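You operate a simulated robot arm through the tools that you are given. There is no shell and no other tool.

You run a simulated robot arm. Do the job below in one go: nothing can be reset, and whatever is moved stays where it is left.

TASK
Empty the purple cup, scrub the lime off the drain tray and rinse it.
Fine: cup tipped into the tray, then on the counter clear of it, teal pad back, drinking tap shut again. Set down upright: purple cup, teal pad. What is to be rubbed or washed off counts as gone when no trace of it is left.

The check looks at the end state, three seconds after you hand in, the way a careful person would. Anything else that was tipped, shoved, dropped, spilled or broken makes it a failure.

THE ROBOT
A 7-joint arm with a two-finger gripper, fixed in place. Base frame: the origin is on the floor under the middle of its stand, x ahead of it, y to its left, z up. Lengths are in mm, angles in degrees, forces in N, time in s.
With the tool pointing down near the work surface it reaches from about 340 to 720 mm from the base axis. Its first joint turns from -66.0 to 66.0 degrees. Payload 2.45 kg.
The tool frame sits at the grasp point between the pads (the TCP): z along the fingers, y along the line on which they close. The tips reach 26 mm beyond it. The gripper opens to 96 mm; its body begins 69 mm behind the TCP.
Orientation is that of the tool frame in the base frame, as a unit quaternion [x, y, z, w]. With the fingers straight down and closing along the base's y, the tool's x points along the base's -x, its y along +y and its z along -z.

THE INTERFACE
- The arm moves only by the tool nudge_tool. Its argument "targets" is a list of rows, each a list of 6 numbers: the shift along the tool's x, y, z in mm, then the turn, a rotation vector about the tool's x, y, z in degrees. In form: [[dx, dy, dz, rx, ry, rz], ...]. A call has 1 to 20 rows; each row is the pose to reach, as a shift and turn from the pose commanded when the call began, along the tool's axes at that moment. "claw" is the gripper command, from -1 (shut) to 1 (fully open), values between in proportion, set as the call begins (left out, the last holds). A row lasts 0.2 s, in which the tool goes at most 50 mm and 8.6 degrees; a call with a longer step from one row to the next is refused whole, and so is a gripper value outside its range. Where a pose cannot be reached the arm comes as near as it can. A force on the tool above 90 N (or 10 N above the force at the start of the call, whichever is more), or a blocked arm, ends the call early, and 0.2 s more pass. Each finger travels about 50 mm/s and halts on what it meets, pressing with about 43 N; the grip force reading is that of the motor and also rises with nothing between the fingers. The clock runs only during rows and for 0.2 s after the last one: add rows that repeat a pose to give the fingers time. It gives the time, the measured TCP pose, the force on the tool (base axes), the opening and the grip force at its end, in the units of the frame above (readings bear some noise), with the torque about the TCP (base axes, N m) and any sound that the robot's microphone picked up.
- Cameras (640 x 400 px; columns grow to the right, rows downward): "scene" is fixed at [171.2, -397.2, 1421.1]; the picture's right is [0.71, -0.70, 0.00], its down [-0.41, -0.41, -0.81] and it looks along [0.57, 0.58, -0.58] (base axes); focal length 289 px, centre (320, 200). "wrist" rides on the gripper at [82, 3, -98] in the tool frame; the picture's right is [-0.04, 1.00, 0.00], its down [-0.73, -0.03, -0.68] and it looks along [-0.68, -0.03, 0.73] (tool axes); focal length 256 px, centre (320, 200). There is no depth. A picture from a camera that has moved, and an enlarged one, comes with that camera's place and axes in the base frame and with its lens.
- snapshot(camera): a new picture of that camera. No time passes.
- zoom(camera, box): a new picture of the part [left, top, right, bottom] of that camera's present view, enlarged. No time passes.
- finish_job(): hands the job in; it is judged then, once.

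Places have to be worked out from the pictures, the camera data and where the tool is seen. Open the gripper and draw the arm clear of the work before you hand the job in, unless the task says otherwise.

The tools are called after "Call:" as a command line: name --pt "numbers of a row" for each row, then --argument value for the rest, lists and objects as JSON in quotes. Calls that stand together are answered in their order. nudge_tool: Moves the arm, as the interface text tells. Its arguments: {"type":"object","properties":{"targets":{"type":"array"},"claw":{"type":"number"}},"required":["targets"]} The other tools are called the same way: snapshot (camera) takes a picture; zoom (camera, box) takes an enlarged picture of a part of a camera's view; finish_job () hands the job in.

At the start:

```text
time_s: 0.0
eef_pos: [362.9, -128.6, 1223.4]
orientation: [-0.001, 1.0, 0.0, 0.0]
ft_force: [0.6, 0.3, -0.2]
ft_torque: [0.02, -0.01, -0.02]
finger_gap: 95.9
grip_force: 0.1
```

scene: 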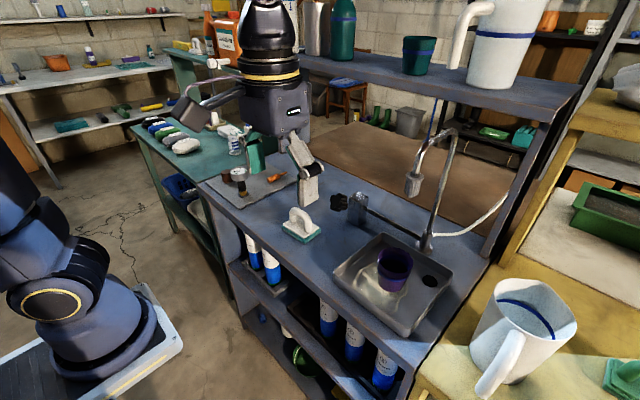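
wrist: 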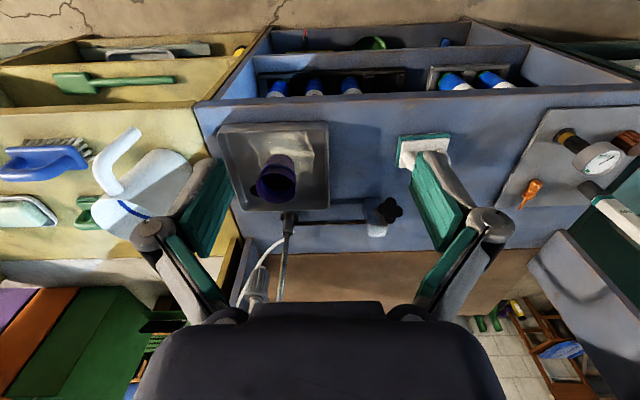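

I'll begin by looking closely at the tray, the cup, the tap and the pad before I move anything.

Call:
zoom --camera "scene" --box '[260, 120, 500, 350]'

Call:
zoom --camera "wrist" --box '[190, 100, 470, 320]'

Call:
zoom --camera "scene" --box '[320, 220, 470, 340]'

```text
1.74 times, centred on (380, 235) of scene
camera zoom: at [171.2, -397.2, 1421.1], right [0.71, -0.7, 0.0], down [-0.41, -0.41, -0.81], along [0.57, 0.58, -0.58], focal length 502 px, centre (216, 139)
```

zoom: 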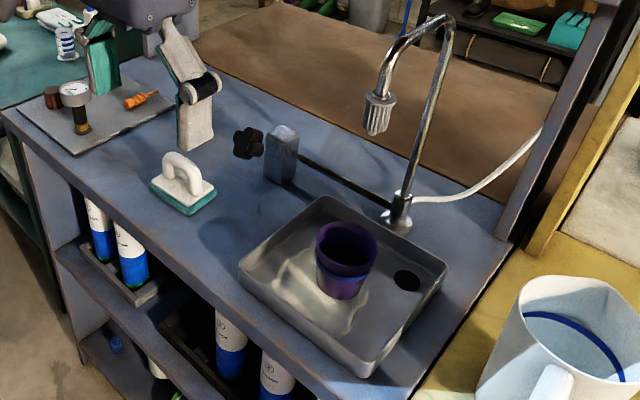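

```text
1.82 times, centred on (330, 210) of wrist
camera zoom: at [280.8, -127.0, 1322.3], right [0.04, 1.0, 0.0], down [0.73, -0.03, 0.68], along [0.68, -0.03, -0.73], focal length 465 px, centre (302, 182)
```

zoom: 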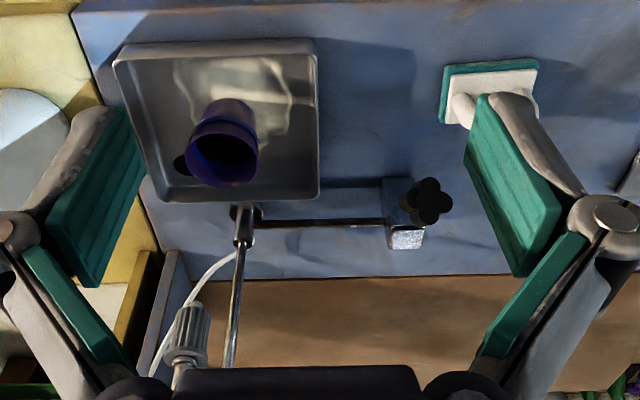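

```text
3.33 times, centred on (395, 280) of scene
camera zoom: at [171.2, -397.2, 1421.1], right [0.71, -0.7, 0.0], down [-0.41, -0.41, -0.81], along [0.57, 0.58, -0.58], focal length 962 px, centre (70, -67)
```

zoom: 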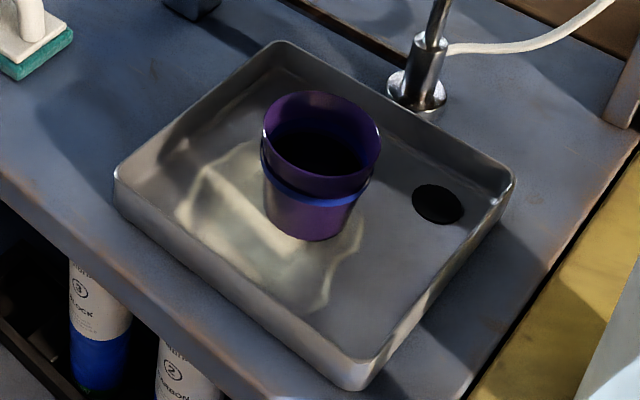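

The tray spans roughly x 478–668 and y -310 to -120, with the cup near (566,-216) right under the spout. Next I'll look closely at the valve knob, the pad and the spout.

Call:
zoom --camera "scene" --box '[320, 170, 450, 260]'

Call:
zoom --camera "scene" --box '[270, 190, 350, 250]'

Call:
zoom --camera "wrist" --box '[320, 170, 420, 250]'

Call:
zoom --camera "wrist" --box '[210, 110, 340, 220]'

Call:
zoom --camera "scene" --box '[380, 100, 530, 260]'

```text
4.44 times, centred on (385, 215) of scene
camera zoom: at [171.2, -397.2, 1421.1], right [0.71, -0.7, 0.0], down [-0.41, -0.41, -0.81], along [0.57, 0.58, -0.58], focal length 1283 px, centre (31, 133)
```

zoom: 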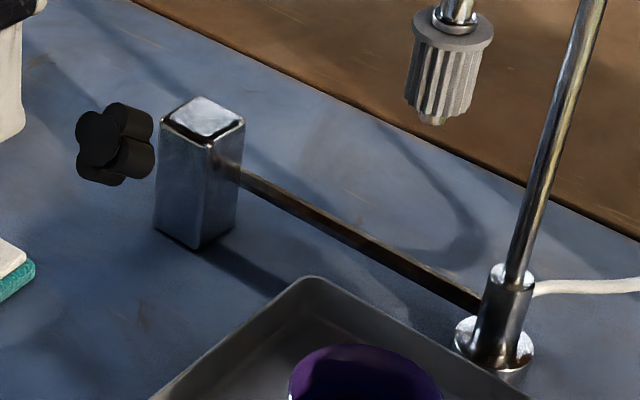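

```text
6.67 times, centred on (310, 220) of scene
camera zoom: at [171.2, -397.2, 1421.1], right [0.71, -0.7, 0.0], down [-0.41, -0.41, -0.81], along [0.57, 0.58, -0.58], focal length 1924 px, centre (387, 67)
```

zoom: 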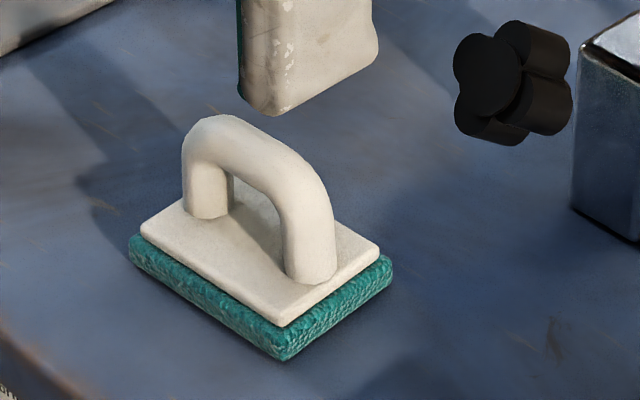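

```text
5.00 times, centred on (370, 210) of wrist
camera zoom: at [280.8, -127.0, 1322.3], right [0.04, 1.0, 0.0], down [0.73, -0.03, 0.68], along [0.68, -0.03, -0.73], focal length 1280 px, centre (70, 150)
```

zoom: 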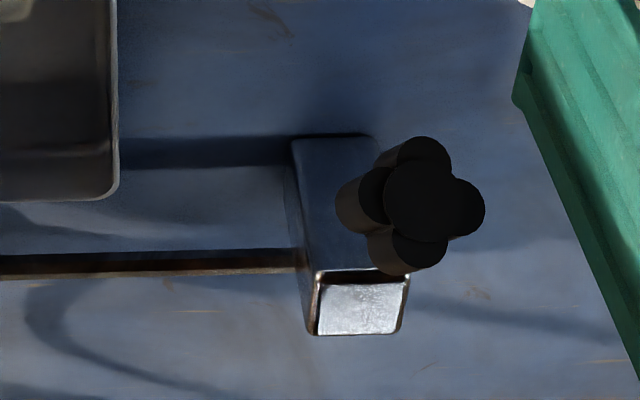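

```text
3.64 times, centred on (275, 165) of wrist
camera zoom: at [280.8, -127.0, 1322.3], right [0.04, 1.0, 0.0], down [0.73, -0.03, 0.68], along [0.68, -0.03, -0.73], focal length 931 px, centre (484, 327)
```

zoom: 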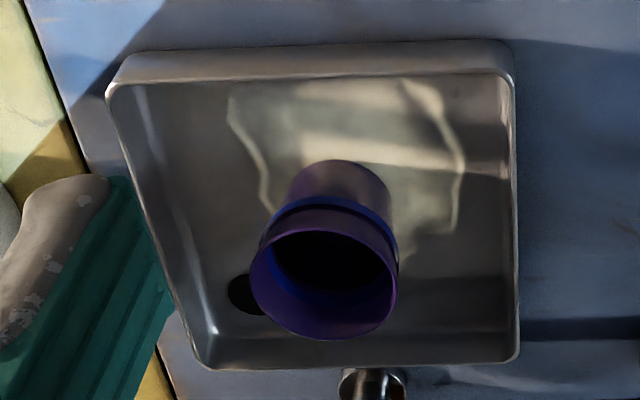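

```text
2.50 times, centred on (455, 180) of scene
camera zoom: at [171.2, -397.2, 1421.1], right [0.71, -0.7, 0.0], down [-0.41, -0.41, -0.81], along [0.57, 0.58, -0.58], focal length 722 px, centre (-18, 250)
```

zoom: 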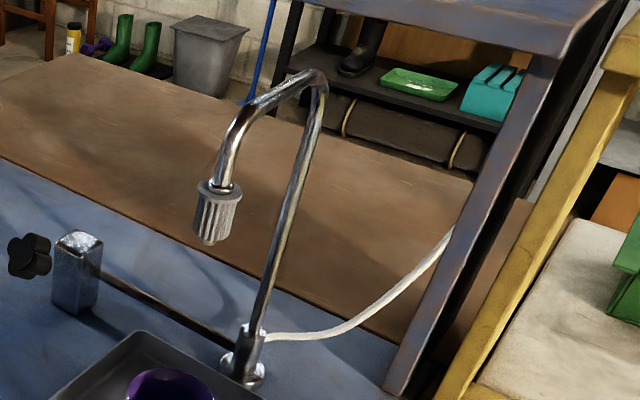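

The knob's axis is ambiguous from these views, so I'll zoom in tighter on it from both cameras.

Call:
zoom --camera "scene" --box '[325, 180, 375, 230]'

Call:
zoom --camera "wrist" --box '[360, 185, 410, 245]'

```text
8.00 times, centred on (350, 205) of scene
camera zoom: at [171.2, -397.2, 1421.1], right [0.71, -0.7, 0.0], down [-0.41, -0.41, -0.81], along [0.57, 0.58, -0.58], focal length 2309 px, centre (80, 160)
```

zoom: 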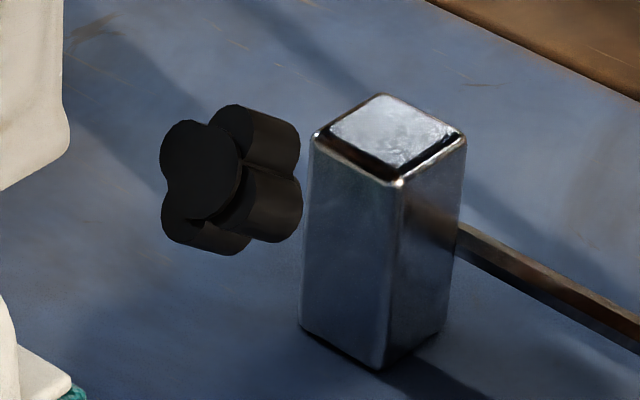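

```text
6.67 times, centred on (385, 215) of wrist
camera zoom: at [280.8, -127.0, 1322.3], right [0.04, 1.0, 0.0], down [0.73, -0.03, 0.68], along [0.68, -0.03, -0.73], focal length 1707 px, centre (-113, 100)
```

zoom: 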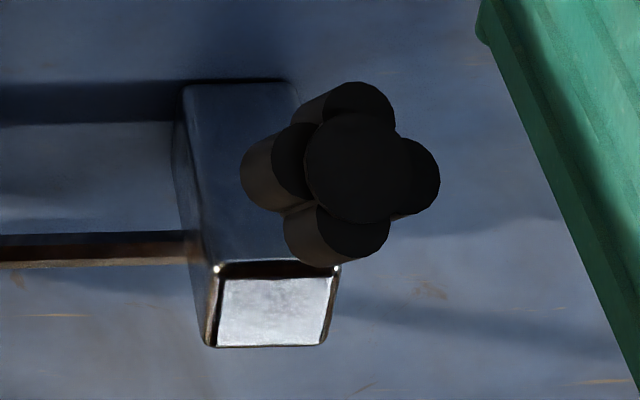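

The knob seems to sit on a stem that tilts up toward the robot. I'll bring the tool above and in front of it, with nothing nearby at that height, for a closer wrist view.

Call:
nudge_tool --pt "-20 16 19 0 0 0" --pt "-40 33 38 0 0 0" --pt "-60 50 57 0 0 0" --pt "-80 66 76 0 0 0" --pt "-100 82 95 0 0 0" --pt "-117 98 113 0 0 0" --claw 1

Call:
snapshot --camera "wrist"

Call:
snapshot --camera "scene"

```text
time_s: 1.4
eef_pos: [481.4, -33.1, 1109.0]
orientation: [0.0, 1.0, 0.0, 0.0]
ft_force: [0.3, 0.5, 0.6]
ft_torque: [-0.02, -0.04, 0.01]
finger_gap: 95.9
grip_force: 0.1
```

```text
taken
camera wrist: at [398.4, -31.1, 1208.5], right [0.04, 1.0, 0.0], down [0.73, -0.03, 0.68], along [0.68, -0.03, -0.73], focal length 256 px, centre (320, 200)
```

wrist: 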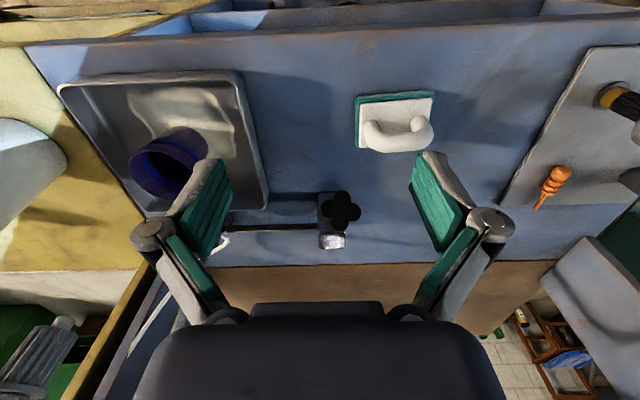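

```text
taken
```

scene: 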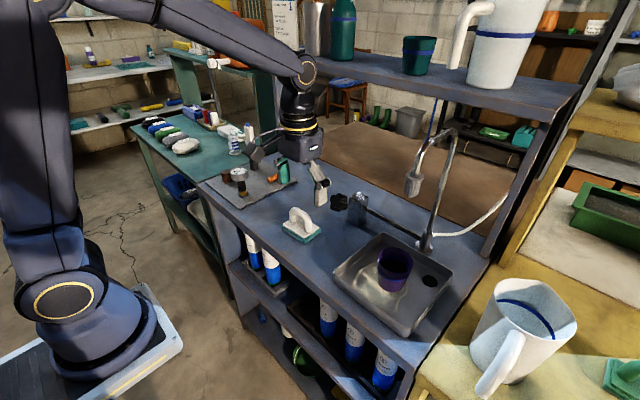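

The closer view shows the knob just in front of the block. I'll zoom in on the knob, the cup and the pad from here.

Call:
zoom --camera "wrist" --box '[290, 170, 390, 260]'

Call:
zoom --camera "wrist" --box '[50, 60, 290, 220]'

Call:
zoom --camera "wrist" --box '[340, 80, 450, 160]'

```text
4.44 times, centred on (340, 215) of wrist
camera zoom: at [398.4, -31.1, 1208.5], right [0.04, 1.0, 0.0], down [0.73, -0.03, 0.68], along [0.68, -0.03, -0.73], focal length 1138 px, centre (231, 133)
```

zoom: 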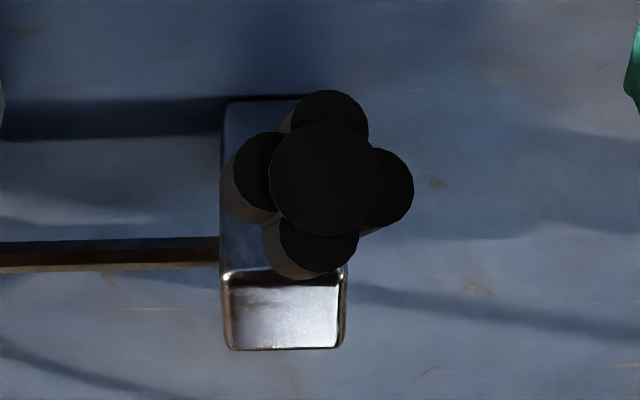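

```text
2.50 times, centred on (170, 140) of wrist
camera zoom: at [398.4, -31.1, 1208.5], right [0.04, 1.0, 0.0], down [0.73, -0.03, 0.68], along [0.68, -0.03, -0.73], focal length 640 px, centre (695, 350)
```

zoom: 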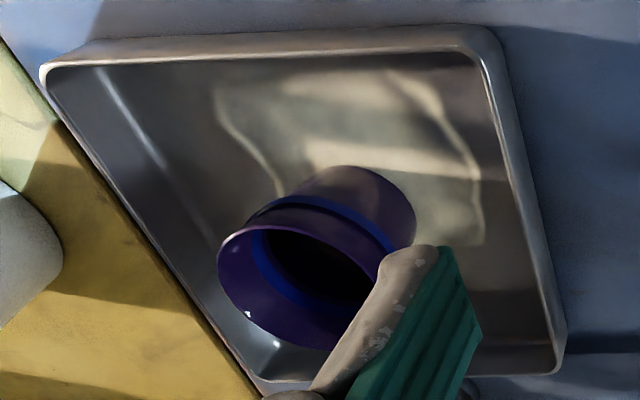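

```text
5.00 times, centred on (395, 120) of wrist
camera zoom: at [398.4, -31.1, 1208.5], right [0.04, 1.0, 0.0], down [0.73, -0.03, 0.68], along [0.68, -0.03, -0.73], focal length 1280 px, centre (-55, 600)
```

zoom: 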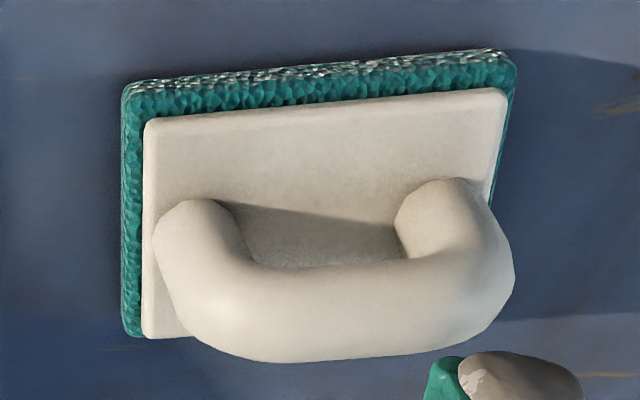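

Triangulating, the knob face is near (595,-18,1013) and the block top near (677,-26,990). I'll retreat to open space at about (480,100,1150) and turn the tool 90° about its axis, ready for a tilted approach from the +y side.

Call:
nudge_tool --pt "0 33 -14 0 0 0" --pt "0 67 -28 0 0 0" --pt "0 100 -41 0 0 0" --pt "0 133 -41 0 0 0" --pt "0 133 -41 0 0 8.18" --pt "0 133 -41 0 0 16.36" --pt "0 133 -41 0 0 24.54" --pt "0 133 -41 0 0 32.72" --pt "0 133 -41 0 0 40.9" --pt "0 133 -41 0 0 49.1" --pt "0 133 -41 0 0 57.27" --pt "0 133 -41 0 0 65.45" --pt "0 133 -41 0 0 73.6" --pt "0 133 -41 0 0 81.8" --pt "0 133 -41 0 0 90"

Call:
snapshot --camera "scene"

Call:
snapshot --camera "wrist"

```text
time_s: 4.6
eef_pos: [479.5, 102.4, 1152.1]
orientation: [0.708, 0.707, 0.0, 0.0]
ft_force: [-0.4, -0.3, 0.0]
ft_torque: [-0.01, 0.01, 0.01]
finger_gap: 96.0
grip_force: 0.0
```

```text
taken
```

scene: 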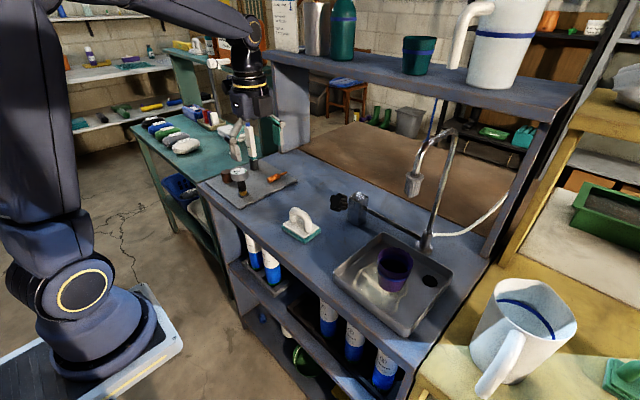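

```text
taken
camera wrist: at [482.3, 182.5, 1250.9], right [1.0, -0.04, 0.0], down [-0.03, -0.73, 0.68], along [-0.03, -0.68, -0.73], focal length 256 px, centre (320, 200)
```

wrist: 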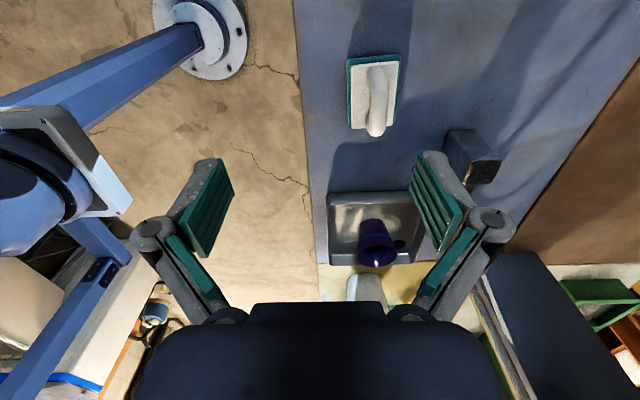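

The turn worked. Now I'll tilt the tool 45° so the fingers point toward -y and down, and lift slightly as I do it.

Call:
nudge_tool --pt "0 0 0 0 -7.5 0" --pt "0 0 0 0 -15 0" --pt "0 0 0 0 -22.5 0" --pt "0 0 0 0 -30 0" --pt "0 0 0 0 -37.5 0" --pt "0 0 0 0 -45 0"

Call:
snapshot --camera "scene"

Call:
snapshot --camera "wrist"

```text
time_s: 6.0
eef_pos: [480.4, 101.9, 1152.6]
orientation: [0.653, 0.653, -0.271, 0.272]
ft_force: [-0.3, -0.6, 0.3]
ft_torque: [0.01, 0.02, 0.03]
finger_gap: 96.0
grip_force: 0.0
```

```text
taken
```

scene: 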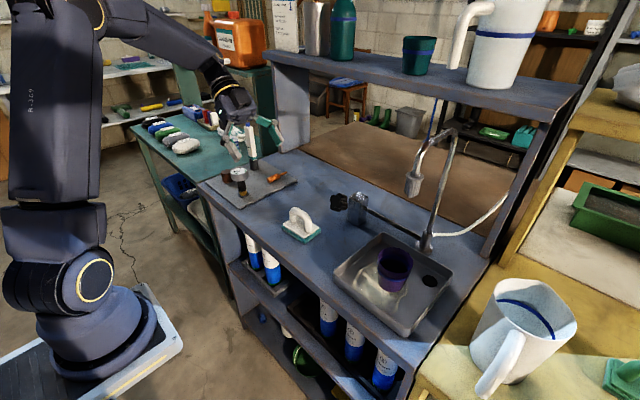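

```text
taken
camera wrist: at [482.1, 227.5, 1164.3], right [1.0, -0.03, 0.03], down [-0.03, -0.04, 1.0], along [-0.03, -1.0, -0.04], focal length 256 px, centre (320, 200)
```

wrist: 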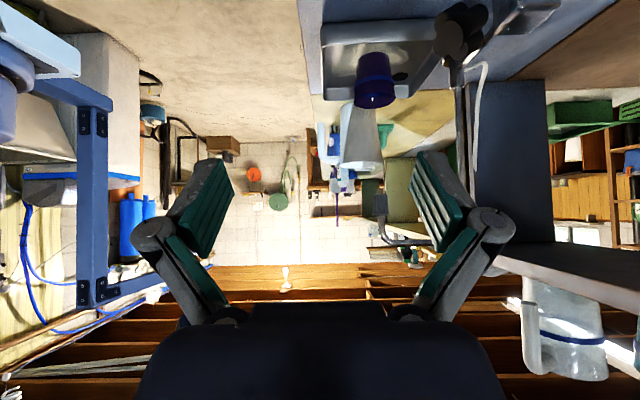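

The tilt was reached. I'll slide to about (598,102,1035) so the wrist camera sees the knob and its stem from the side.

Call:
nudge_tool --pt "16.5 23.6 16.5 0 0 0" --pt "33 47 33 0 0 0" --pt "49.6 71 49.6 0 0 0" --pt "66 94 66 0 0 0" --pt "82.7 118 82.7 0 0 0"

Call:
snapshot --camera "wrist"

Call:
snapshot --camera "scene"

```text
time_s: 7.2
eef_pos: [597.5, 98.7, 1033.0]
orientation: [0.653, 0.653, -0.27, 0.272]
ft_force: [0.2, 0.7, -0.4]
ft_torque: [-0.02, -0.02, -0.02]
finger_gap: 96.0
grip_force: 0.1
```

```text
taken
camera wrist: at [601.1, 226.1, 1045.6], right [1.0, -0.03, 0.03], down [-0.03, -0.04, 1.0], along [-0.03, -1.0, -0.04], focal length 256 px, centre (320, 200)
```

wrist: 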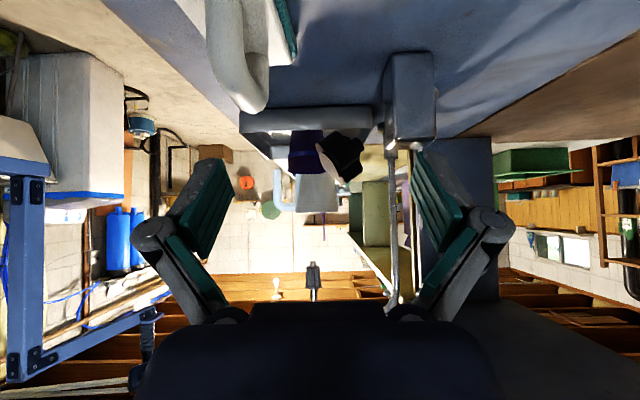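

```text
taken
```

scene: 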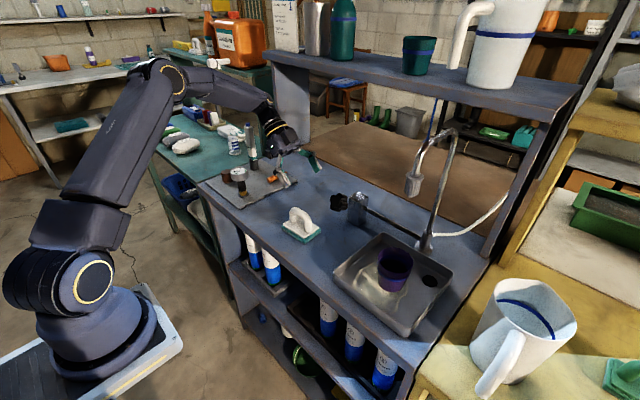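

Call:
zoom --camera "wrist" --box '[230, 40, 450, 220]'

Call:
zoom --camera "wrist" --box '[290, 110, 430, 200]'

```text
2.22 times, centred on (340, 130) of wrist
camera zoom: at [601.1, 226.1, 1045.6], right [1.0, -0.03, 0.03], down [-0.03, -0.04, 1.0], along [-0.03, -1.0, -0.04], focal length 569 px, centre (276, 356)
```

zoom: 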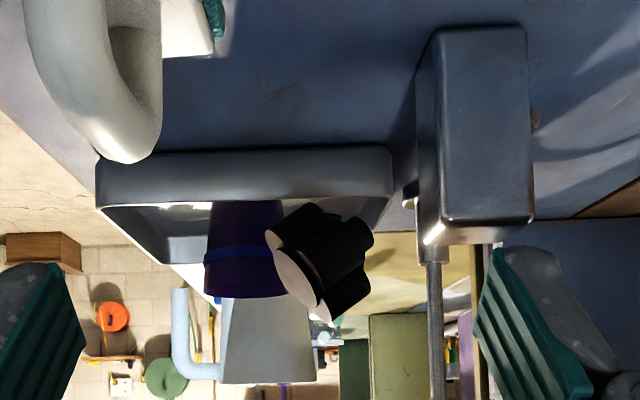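

```text
4.44 times, centred on (360, 155) of wrist
camera zoom: at [601.1, 226.1, 1045.6], right [1.0, -0.03, 0.03], down [-0.03, -0.04, 1.0], along [-0.03, -1.0, -0.04], focal length 1138 px, centre (142, 400)
```

zoom: 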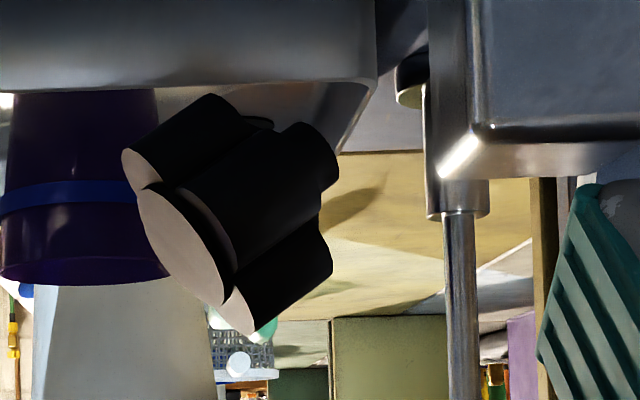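

From the side, the knob axis points toward the robot and about 32° up, with its hub near (603,-17,1002); the counter is at about z 910 and the tray rim about 938. The cup needs an approach from the robot side that stays under the spout, so I'll back off and rise, then swing the tool 90° about the vertical.

Call:
nudge_tool --pt "-17 -24 -17 0 0 0" --pt "-34 -48 -34 0 0 0" --pt "-51 -72 -51 0 0 0" --pt "-68.6 -97 -68.6 0 0 0"

Call:
nudge_tool --pt "0 0 0 -5.785 0 -5.785" --pt "0 0 0 -11.57 0 -11.57" --pt "0 0 0 -17.36 0 -17.36" --pt "0 0 0 -23.14 0 -23.14" --pt "0 0 0 -28.93 0 -28.93" --pt "0 0 0 -34.71 0 -34.71" --pt "0 0 0 -40.5 0 -40.5" --pt "0 0 0 -46.28 0 -46.28" --pt "0 0 0 -52.07 0 -52.07" --pt "0 0 0 -57.85 0 -57.85" --pt "0 0 0 -63.64 0 -63.64"

Call:
snapshot --camera "scene"

Call:
snapshot --camera "wrist"

```text
time_s: 8.2
eef_pos: [502.8, 102.6, 1129.4]
orientation: [0.653, 0.653, -0.271, 0.27]
ft_force: [0.1, 0.2, 0.1]
ft_torque: [-0.01, -0.04, 0.04]
finger_gap: 96.1
grip_force: 0.0
```

```text
time_s: 10.6
eef_pos: [501.1, 103.2, 1130.1]
orientation: [-0.002, 0.924, 0.001, 0.383]
ft_force: [-0.5, 0.6, -0.3]
ft_torque: [0.01, 0.01, 0.02]
finger_gap: 96.0
grip_force: 0.1
```

```text
taken
```

scene: 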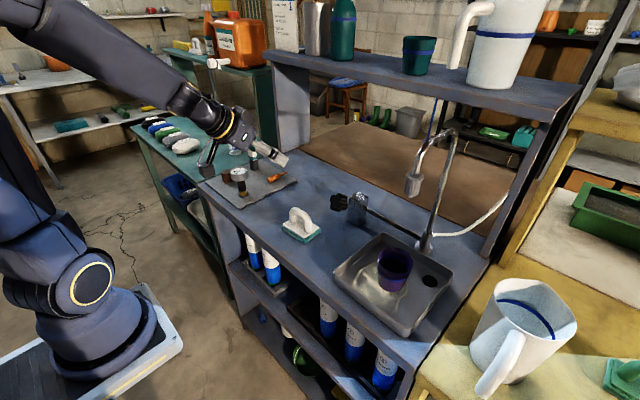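

```text
taken
camera wrist: at [372.3, 104.3, 1144.0], right [0.02, 1.0, 0.03], down [0.04, -0.03, 1.0], along [1.0, -0.02, -0.04], focal length 256 px, centre (320, 200)
```

wrist: 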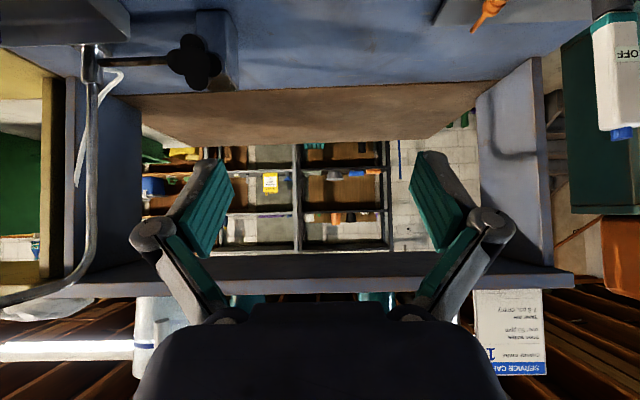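

The swing worked; the tool now points forward and down at 45°. I'll move sideways at the same height to y ≈ -214, short of the cup, and look along the approach line.

Call:
nudge_tool --pt "2 -45 -2 0 0 0" --pt "4 -90 -4 0 0 0" --pt "6 -135 -6 0 0 0" --pt "8 -180 -8 0 0 0" --pt "10 -225 -10 0 0 0" --pt "12 -270 -12 0 0 0" --pt "14.8 -317 -14.8 0 0 0" --pt "39 -317 9 0 0 0" --pt "64.3 -317 34.7 0 0 0"

Call:
snapshot --camera "wrist"

Call:
snapshot --camera "scene"

```text
time_s: 12.6
eef_pos: [451.7, -217.8, 1076.3]
orientation: [-0.003, 0.924, -0.004, 0.383]
ft_force: [-0.2, 0.3, 0.4]
ft_torque: [-0.01, -0.01, -0.02]
finger_gap: 96.1
grip_force: 0.1
out of reach, approached as far as the arm can: row 8, 9
```

```text
taken
camera wrist: at [323.5, -215.5, 1089.0], right [0.02, 1.0, 0.02], down [0.04, -0.02, 1.0], along [1.0, -0.02, -0.04], focal length 256 px, centre (320, 200)
```

wrist: 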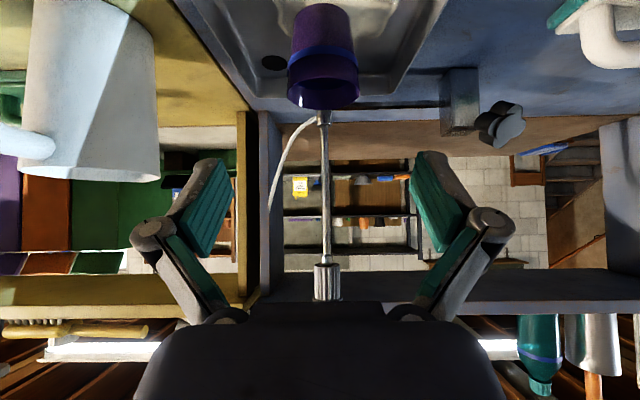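

```text
taken
```

scene: 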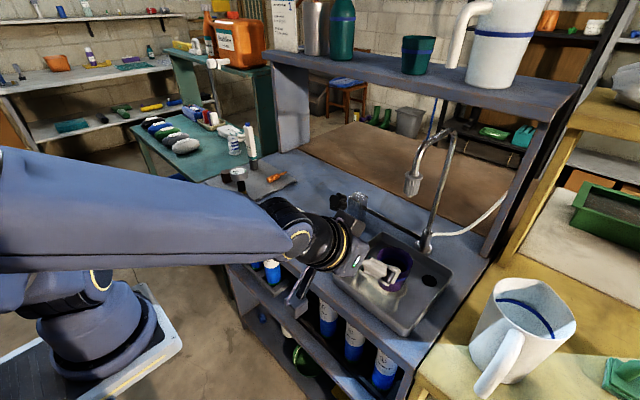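

The forward 45° tilt runs out of reach before it gets near the cup, whereas the sideways tilt with the hand on the +y side worked well. I'll rise, shift to y ≈ -100 clear of the spout, and swing back so the hand comes from +y.

Call:
nudge_tool --pt "-26 0 -26 0 0 0" --pt "-53 10 -53 0 0 0" --pt "-53 50 -53 0 0 0" --pt "-53 90 -53 0 0 0" --pt "-53 120 -53 0 0 0" --pt "-53 120 -53 5.785 0 5.785" --pt "-53 120 -53 11.57 0 11.57" --pt "-53 120 -53 17.36 0 17.36" --pt "-53 120 -53 23.14 0 23.14" --pt "-53 120 -53 28.93 0 28.93" --pt "-53 120 -53 34.71 0 34.71" --pt "-53 120 -53 40.5 0 40.5" --pt "-53 120 -53 46.28 0 46.28" --pt "-53 120 -53 52.07 0 52.07" --pt "-53 120 -53 57.85 0 57.85" --pt "-53 120 -53 63.64 0 63.64"

Call:
snapshot --camera "scene"

Call:
snapshot --camera "wrist"

```text
time_s: 16.0
eef_pos: [451.0, -92.5, 1150.8]
orientation: [0.654, 0.653, -0.271, 0.269]
ft_force: [-0.4, -0.3, 0.9]
ft_torque: [0.0, 0.05, 0.0]
finger_gap: 96.0
grip_force: 0.1
```

```text
taken
```

scene: 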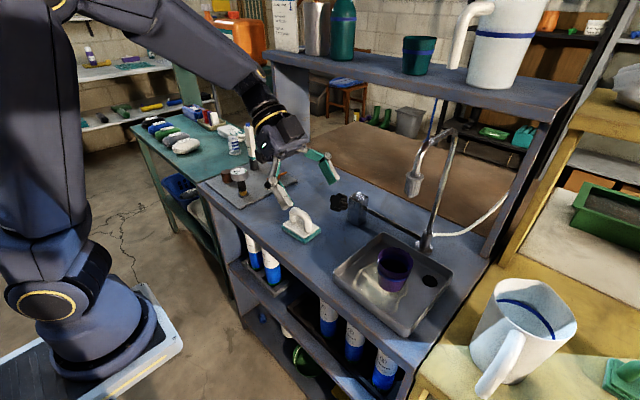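

```text
taken
camera wrist: at [452.7, 33.4, 1162.3], right [1.0, -0.03, 0.03], down [-0.03, -0.04, 1.0], along [-0.03, -1.0, -0.04], focal length 256 px, centre (320, 200)
```

wrist: 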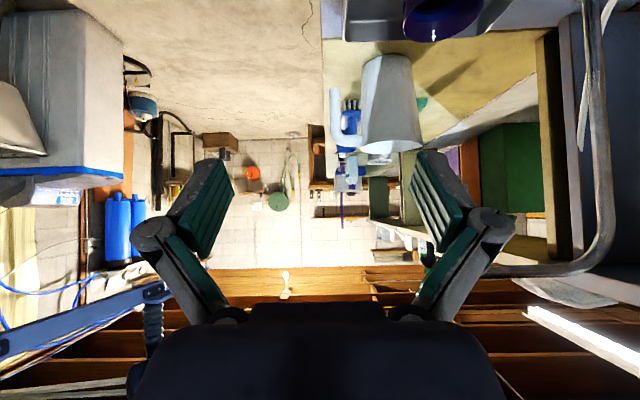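

Back in the sideways tilt at (451,-92,1150). Before grasping, I'll check in free space whether the pouring posture is reachable: first level the tool.

Call:
nudge_tool --pt "0 0 0 0 -8 0" --pt "0 0 0 0 -16 0" --pt "0 0 0 0 -24 0" --pt "0 0 0 0 -32 0" --pt "0 0 0 0 -40 0"

Call:
nudge_tool --pt "0 0 0 0 0 -8.5" --pt "0 0 0 0 0 -17" --pt "0 0 0 0 0 -25.5" --pt "0 0 0 0 0 -34" --pt "0 0 0 0 0 -42.5" --pt "0 0 0 0 0 -51" --pt "0 0 0 0 0 -59.5" --pt "0 0 0 0 0 -68" --pt "0 0 0 0 0 -76.5" --pt "0 0 0 0 0 -85" --pt "0 0 0 0 0 -93.5" --pt "0 0 0 0 0 -102" --pt "0 0 0 0 0 -110.5" --pt "0 0 0 0 0 -119" --pt "0 0 0 0 0 -127.5" --pt "0 0 0 0 0 -136"

Call:
snapshot --camera "scene"

Call:
snapshot --camera "wrist"

```text
time_s: 17.2
eef_pos: [451.0, -92.8, 1151.5]
orientation: [0.522, 0.52, -0.478, 0.478]
ft_force: [0.2, -0.4, -0.5]
ft_torque: [-0.01, 0.0, -0.04]
finger_gap: 96.0
grip_force: 0.1
```

```text
time_s: 20.6
eef_pos: [449.8, -93.5, 1150.3]
orientation: [-0.288, 0.679, -0.622, -0.264]
ft_force: [0.2, 0.4, 0.2]
ft_torque: [-0.02, -0.03, 0.01]
finger_gap: 95.9
grip_force: 0.0
```

```text
taken
```

scene: 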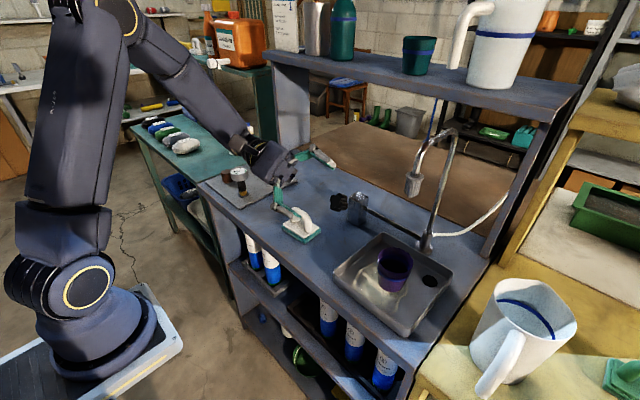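

```text
taken
camera wrist: at [390.7, -1.1, 1215.7], right [-0.69, 0.06, -0.72], down [0.53, 0.72, -0.45], along [0.49, -0.69, -0.53], focal length 256 px, centre (320, 200)
```

wrist: 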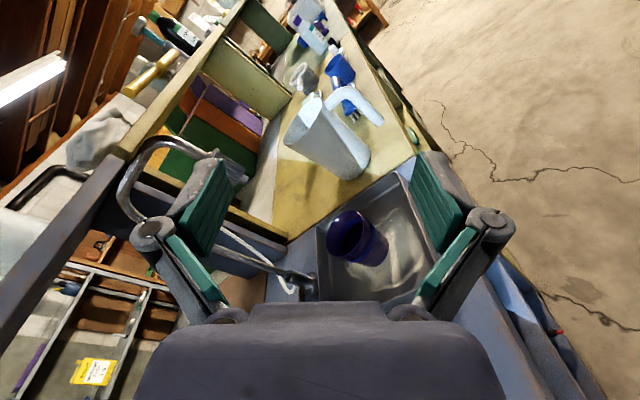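

The levelled, rolled posture is reachable, so the pour will work. I'll use this new angle to refine the positions of the cup and tray.

Call:
zoom --camera "wrist" --box '[270, 170, 430, 310]'

```text
2.86 times, centred on (350, 240) of wrist
camera zoom: at [390.7, -1.1, 1215.7], right [-0.69, 0.06, -0.72], down [0.53, 0.72, -0.45], along [0.49, -0.69, -0.53], focal length 731 px, centre (234, 86)
```

zoom: 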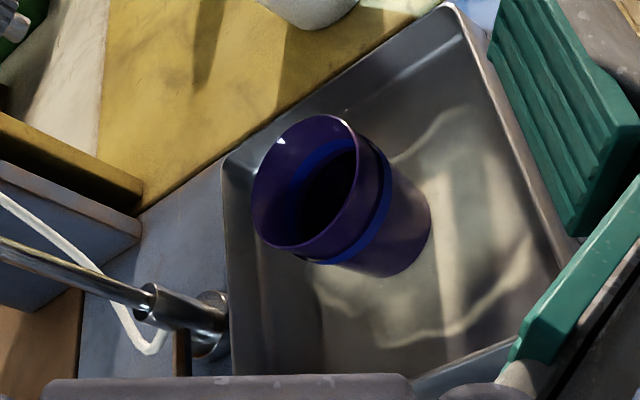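

The cup axis comes out near (566,-212), rim at about 983. I'll undo the roll and return to a 40° tilt.

Call:
nudge_tool --pt "0 0 0 0 0 8.5" --pt "0 0 0 0 0 17" --pt "0 0 0 0 0 25.5" --pt "0 0 0 0 0 34" --pt "0 0 0 0 0 42.5" --pt "0 0 0 0 0 51" --pt "0 0 0 0 0 59.5" --pt "0 0 0 0 0 68" --pt "0 0 0 0 0 76.5" --pt "0 0 0 0 0 85" --pt "0 0 0 0 0 93.5" --pt "0 0 0 0 0 102" --pt "0 0 0 0 0 110.5" --pt "0 0 0 0 0 119" --pt "0 0 0 0 0 127.5" --pt "0 0 0 0 0 136"

Call:
nudge_tool --pt "0 0 0 0 7.5 0" --pt "0 0 0 0 15 0" --pt "0 0 0 0 22.5 0" --pt "0 0 0 0 30 0" --pt "0 0 0 0 37.5 0" --pt "0 0 0 0 45 0"

```text
time_s: 24.0
eef_pos: [449.8, -93.6, 1150.5]
orientation: [0.521, 0.522, -0.476, 0.479]
ft_force: [0.9, -1.7, 0.3]
ft_torque: [0.01, 0.0, -0.01]
finger_gap: 96.2
grip_force: 0.1
```

```text
time_s: 25.4
eef_pos: [449.4, -93.5, 1150.1]
orientation: [0.664, 0.665, -0.241, 0.242]
ft_force: [-0.3, -0.2, 0.2]
ft_torque: [-0.01, -0.02, 0.01]
finger_gap: 95.9
grip_force: 0.1
```

The tilt is confirmed at 40°. I'll move to a pre-grasp point 130 mm back from the cup along the tool axis, around (566,-126,1050).

Call:
nudge_tool --pt "9.8 29 24.5 0 0 0" --pt "19.5 58 49 0 0 0" --pt "29 88 73 0 0 0" --pt "39 117 97.8 0 0 0"

Call:
snapshot --camera "wrist"

Call:
snapshot --camera "scene"

```text
time_s: 26.4
eef_pos: [564.8, -126.3, 1049.9]
orientation: [0.664, 0.665, -0.242, 0.242]
ft_force: [0.2, -0.1, 0.2]
ft_torque: [-0.01, 0.01, -0.05]
finger_gap: 95.9
grip_force: 0.0
```

```text
taken
camera wrist: at [568.2, -1.5, 1074.0], right [1.0, -0.03, 0.03], down [-0.03, -0.13, 0.99], along [-0.03, -0.99, -0.13], focal length 256 px, centre (320, 200)
```

wrist: 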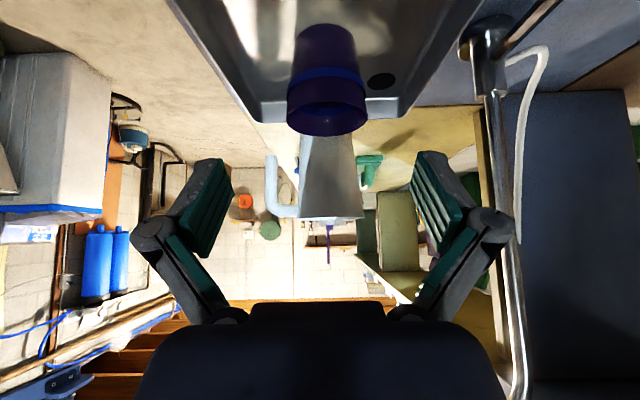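

```text
taken
```

scene: 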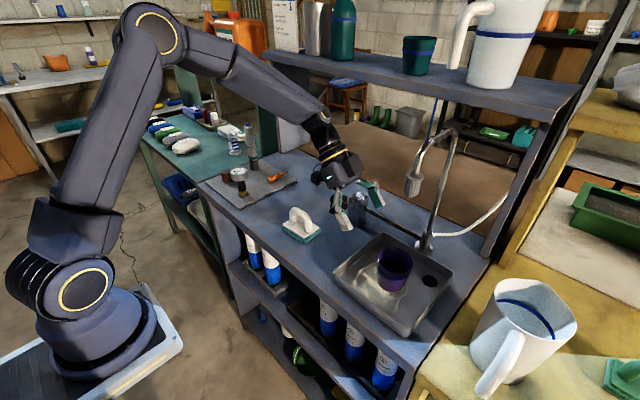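

The cup sits centred between the open fingers at x ≈ 569, about 3 mm right of the tool. I'll advance 80 mm along the tool axis with a 3 mm correction, then check.

Call:
nudge_tool --pt "0 1 27 0 0 0" --pt "0 2 54 0 0 0" --pt "0 3 80 0 0 0"

Call:
snapshot --camera "wrist"

Call:
zoom --camera "scene" --box '[320, 140, 480, 350]'

```text
time_s: 27.2
eef_pos: [568.4, -178.1, 988.5]
orientation: [0.665, 0.664, -0.242, 0.241]
ft_force: [0.4, 0.3, -0.2]
ft_torque: [-0.04, -0.02, -0.03]
finger_gap: 95.8
grip_force: 0.1
```

```text
taken
camera wrist: at [570.8, -53.0, 1013.2], right [1.0, -0.03, 0.03], down [-0.03, -0.13, 0.99], along [-0.03, -0.99, -0.13], focal length 256 px, centre (320, 200)
```

wrist: 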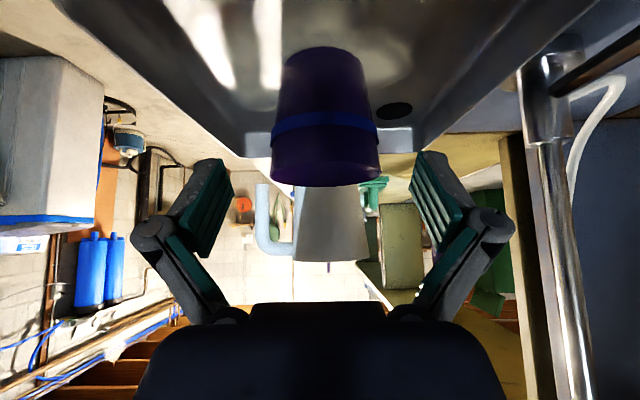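

```text
1.90 times, centred on (400, 245) of scene
camera zoom: at [171.3, -397.2, 1421.1], right [0.71, -0.7, 0.0], down [-0.41, -0.41, -0.81], along [0.57, 0.58, -0.58], focal length 550 px, centre (168, 114)
```

zoom: 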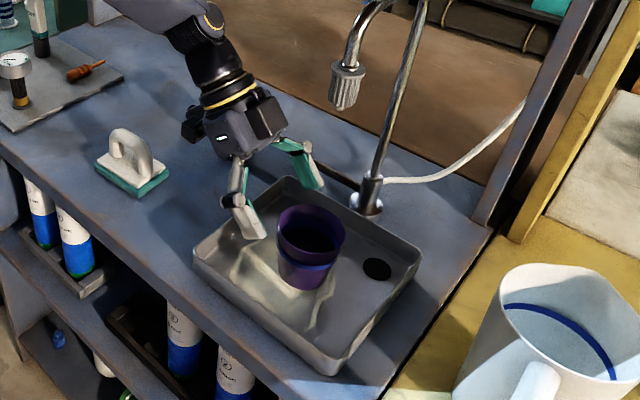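

The cup is well centred between the fingers, blue band at about z 954. I'll advance the last 45 mm so the pads sit around the band.

Call:
nudge_tool --pt "0 1 15 0 0 0" --pt "0 1 30 0 0 0" --pt "0 1 45 0 0 0"

Call:
snapshot --camera "wrist"

Call:
zoom --camera "scene" --box '[320, 170, 480, 350]'

```text
time_s: 28.0
eef_pos: [569.2, -206.6, 954.3]
orientation: [0.664, 0.665, -0.242, 0.242]
ft_force: [0.5, 0.7, 0.6]
ft_torque: [0.01, 0.0, 0.0]
finger_gap: 95.9
grip_force: 0.2
```

```text
taken
camera wrist: at [572.4, -82.2, 978.9], right [1.0, -0.03, 0.03], down [-0.03, -0.13, 0.99], along [-0.03, -0.99, -0.13], focal length 256 px, centre (320, 200)
```

wrist: 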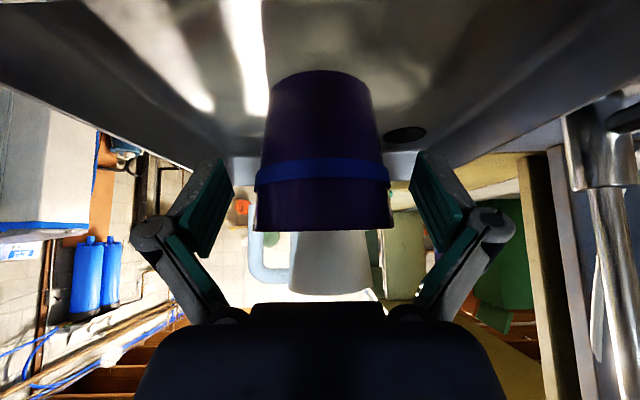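

```text
2.22 times, centred on (400, 260) of scene
camera zoom: at [171.3, -397.2, 1421.1], right [0.71, -0.7, 0.0], down [-0.41, -0.41, -0.81], along [0.57, 0.58, -0.58], focal length 641 px, centre (142, 67)
```

zoom: 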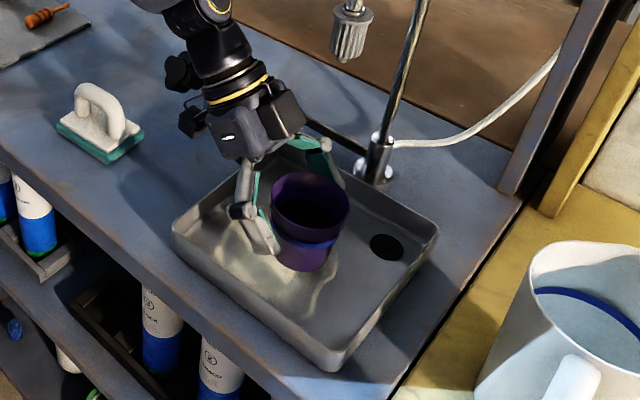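

The fingers straddle the cup evenly and clear the tray floor. I'll close the gripper and hold for a second.

Call:
nudge_tool --pt "0 0 0 0 0 0" --pt "0 0 0 0 0 0" --pt "0 0 0 0 0 0" --pt "0 0 0 0 0 0" --pt "0 0 0 0 0 0" --pt "0 0 0 0 0 0" --claw -1

Call:
snapshot --camera "wrist"

Call:
zoom --camera "scene" --box '[320, 170, 480, 350]'

```text
time_s: 29.4
eef_pos: [570.4, -206.9, 955.8]
orientation: [0.665, 0.664, -0.242, 0.242]
ft_force: [0.3, 0.4, 3.0]
ft_torque: [0.04, -0.19, 0.07]
finger_gap: 64.8
grip_force: 42.0
```

```text
taken
camera wrist: at [572.4, -81.9, 979.1], right [1.0, -0.03, 0.03], down [-0.03, -0.13, 0.99], along [-0.03, -0.99, -0.13], focal length 256 px, centre (320, 200)
```

wrist: 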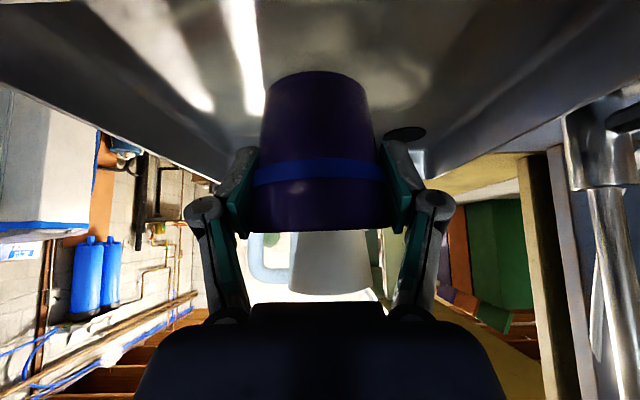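

```text
2.22 times, centred on (400, 260) of scene
camera zoom: at [171.2, -397.2, 1421.1], right [0.71, -0.7, 0.0], down [-0.41, -0.41, -0.81], along [0.57, 0.58, -0.58], focal length 641 px, centre (142, 67)
```

zoom: 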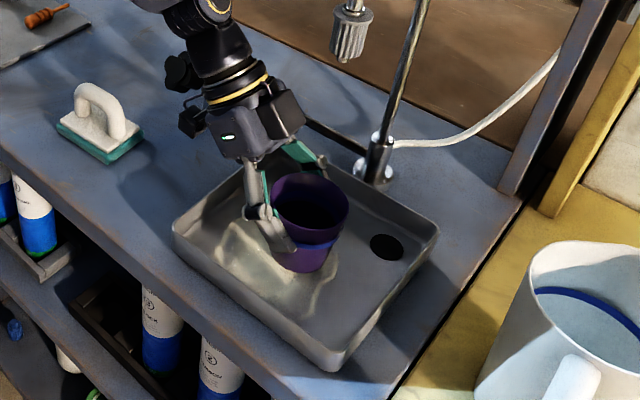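

The grip is firm at a 64.8 mm gap. I'll lift the cup straight up, then shift it slightly toward the robot, keeping it over the tray and clear of the spout.

Call:
nudge_tool --pt "-9.6 0 -11.5 0 0 0" --pt "-19.3 0 -23 0 0 0" --pt "-29 0 -34.5 0 0 0" --pt "-38.6 0 -46 0 0 0" --pt "-50 -12 -53 0 0 0" --pt "-60.8 -25 -60 0 0 0" --pt "-70 -40 -66 0 0 0" --pt "-79.7 -54 -71.6 0 0 0"

Call:
snapshot --camera "wrist"

Call:
snapshot --camera "scene"

```text
time_s: 31.2
eef_pos: [517.0, -220.7, 1060.5]
orientation: [0.664, 0.666, -0.241, 0.242]
ft_force: [-0.1, -0.1, -1.2]
ft_torque: [0.05, -0.03, 0.0]
finger_gap: 64.9
grip_force: 42.8
```

```text
taken
camera wrist: at [519.7, -96.3, 1084.4], right [1.0, -0.03, 0.03], down [-0.03, -0.13, 0.99], along [-0.03, -0.99, -0.13], focal length 256 px, centre (320, 200)
```

wrist: 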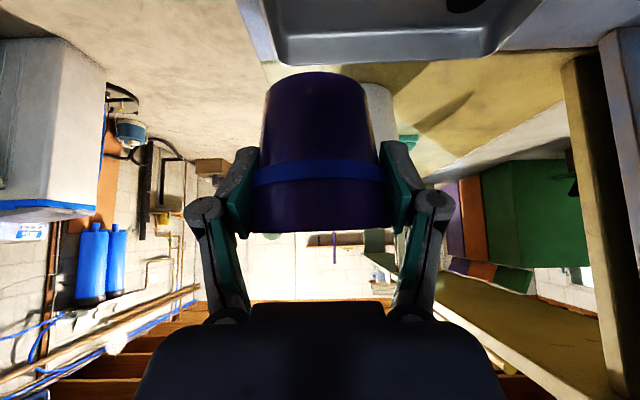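

```text
taken
```

scene: 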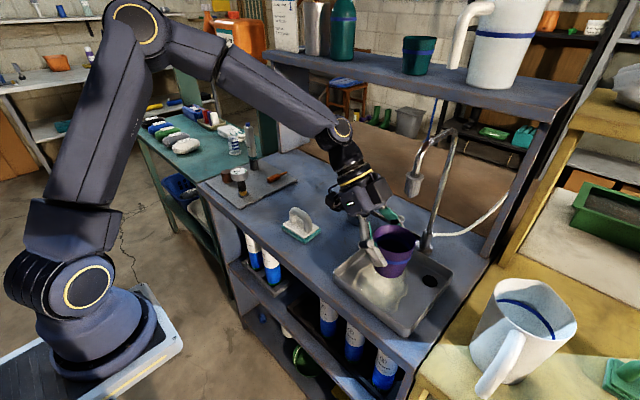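

The cup is lifted cleanly, upright over the tray. I'll look inside it and at the whole tray floor.

Call:
zoom --camera "scene" --box '[330, 200, 470, 340]'

```text
2.86 times, centred on (400, 270) of scene
camera zoom: at [171.3, -397.2, 1421.1], right [0.71, -0.7, 0.0], down [-0.41, -0.41, -0.81], along [0.57, 0.58, -0.58], focal length 825 px, centre (91, 0)
```

zoom: 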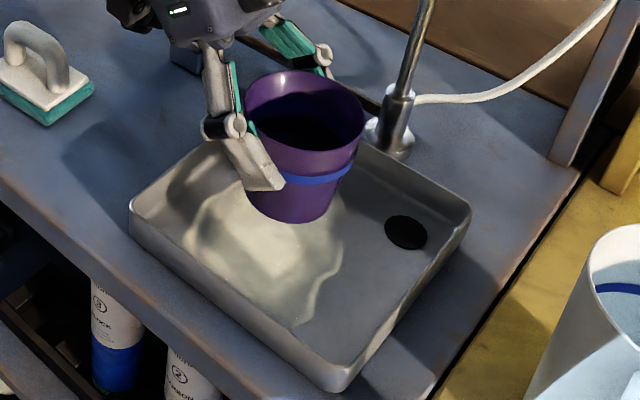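

The lime patch is the cream film across the middle and near part of the tray floor. I'll start the pour by rolling slowly about the tool axis so the mouth leans to +x, well over the tray.

Call:
nudge_tool --pt "0 0 0 0 0 -5" --pt "0 0 0 0 0 -10" --pt "0 0 0 0 0 -15" --pt "0 0 0 0 0 -20" --pt "0 0 0 0 0 -25" --pt "0 0 0 0 0 -30" --pt "0 0 0 0 0 -35" --pt "0 0 0 0 0 -40" --pt "0 0 0 0 0 -45" --pt "0 0 0 0 0 -50" --pt "0 0 0 0 0 -55" --pt "0 0 0 0 0 -60" --pt "0 0 0 0 0 -65" --pt "0 0 0 0 0 -70" --pt "0 0 0 0 0 -75" --pt "0 0 0 0 0 -80" --pt "0 0 0 0 0 -85" --pt "0 0 0 0 0 -90" --pt "0 0 0 0 0 -95" --pt "0 0 0 0 0 -100"

Call:
snapshot --camera "scene"

Call:
snapshot --camera "wrist"

```text
time_s: 35.4
eef_pos: [517.4, -222.2, 1059.4]
orientation: [-0.083, 0.936, -0.341, -0.03]
ft_force: [0.6, -0.4, -1.4]
ft_torque: [0.0, 0.03, 0.03]
finger_gap: 64.9
grip_force: 43.1
```

```text
taken
```

scene: 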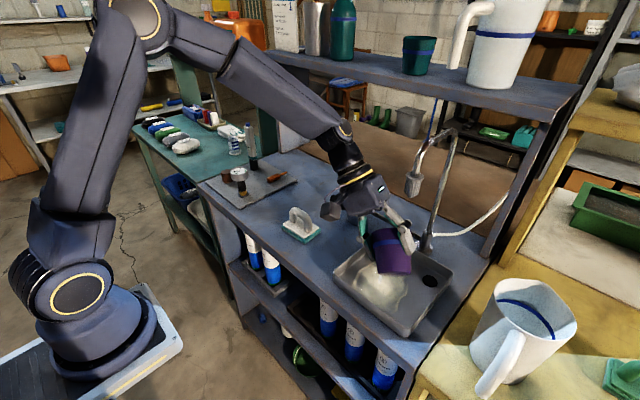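

```text
taken
camera wrist: at [436.1, -167.8, 1143.2], right [-0.14, 0.76, -0.64], down [0.73, 0.51, 0.46], along [0.67, -0.4, -0.62], focal length 256 px, centre (320, 200)
```

wrist: 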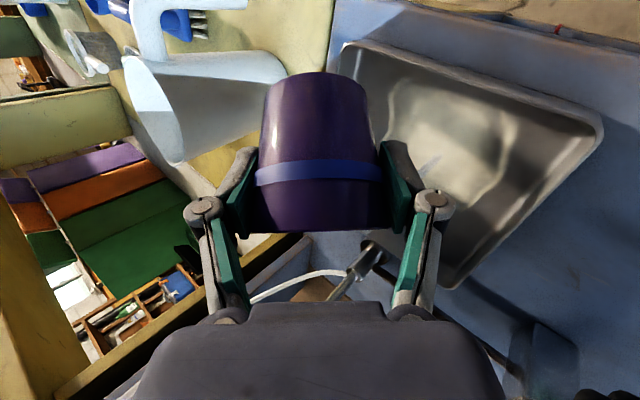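

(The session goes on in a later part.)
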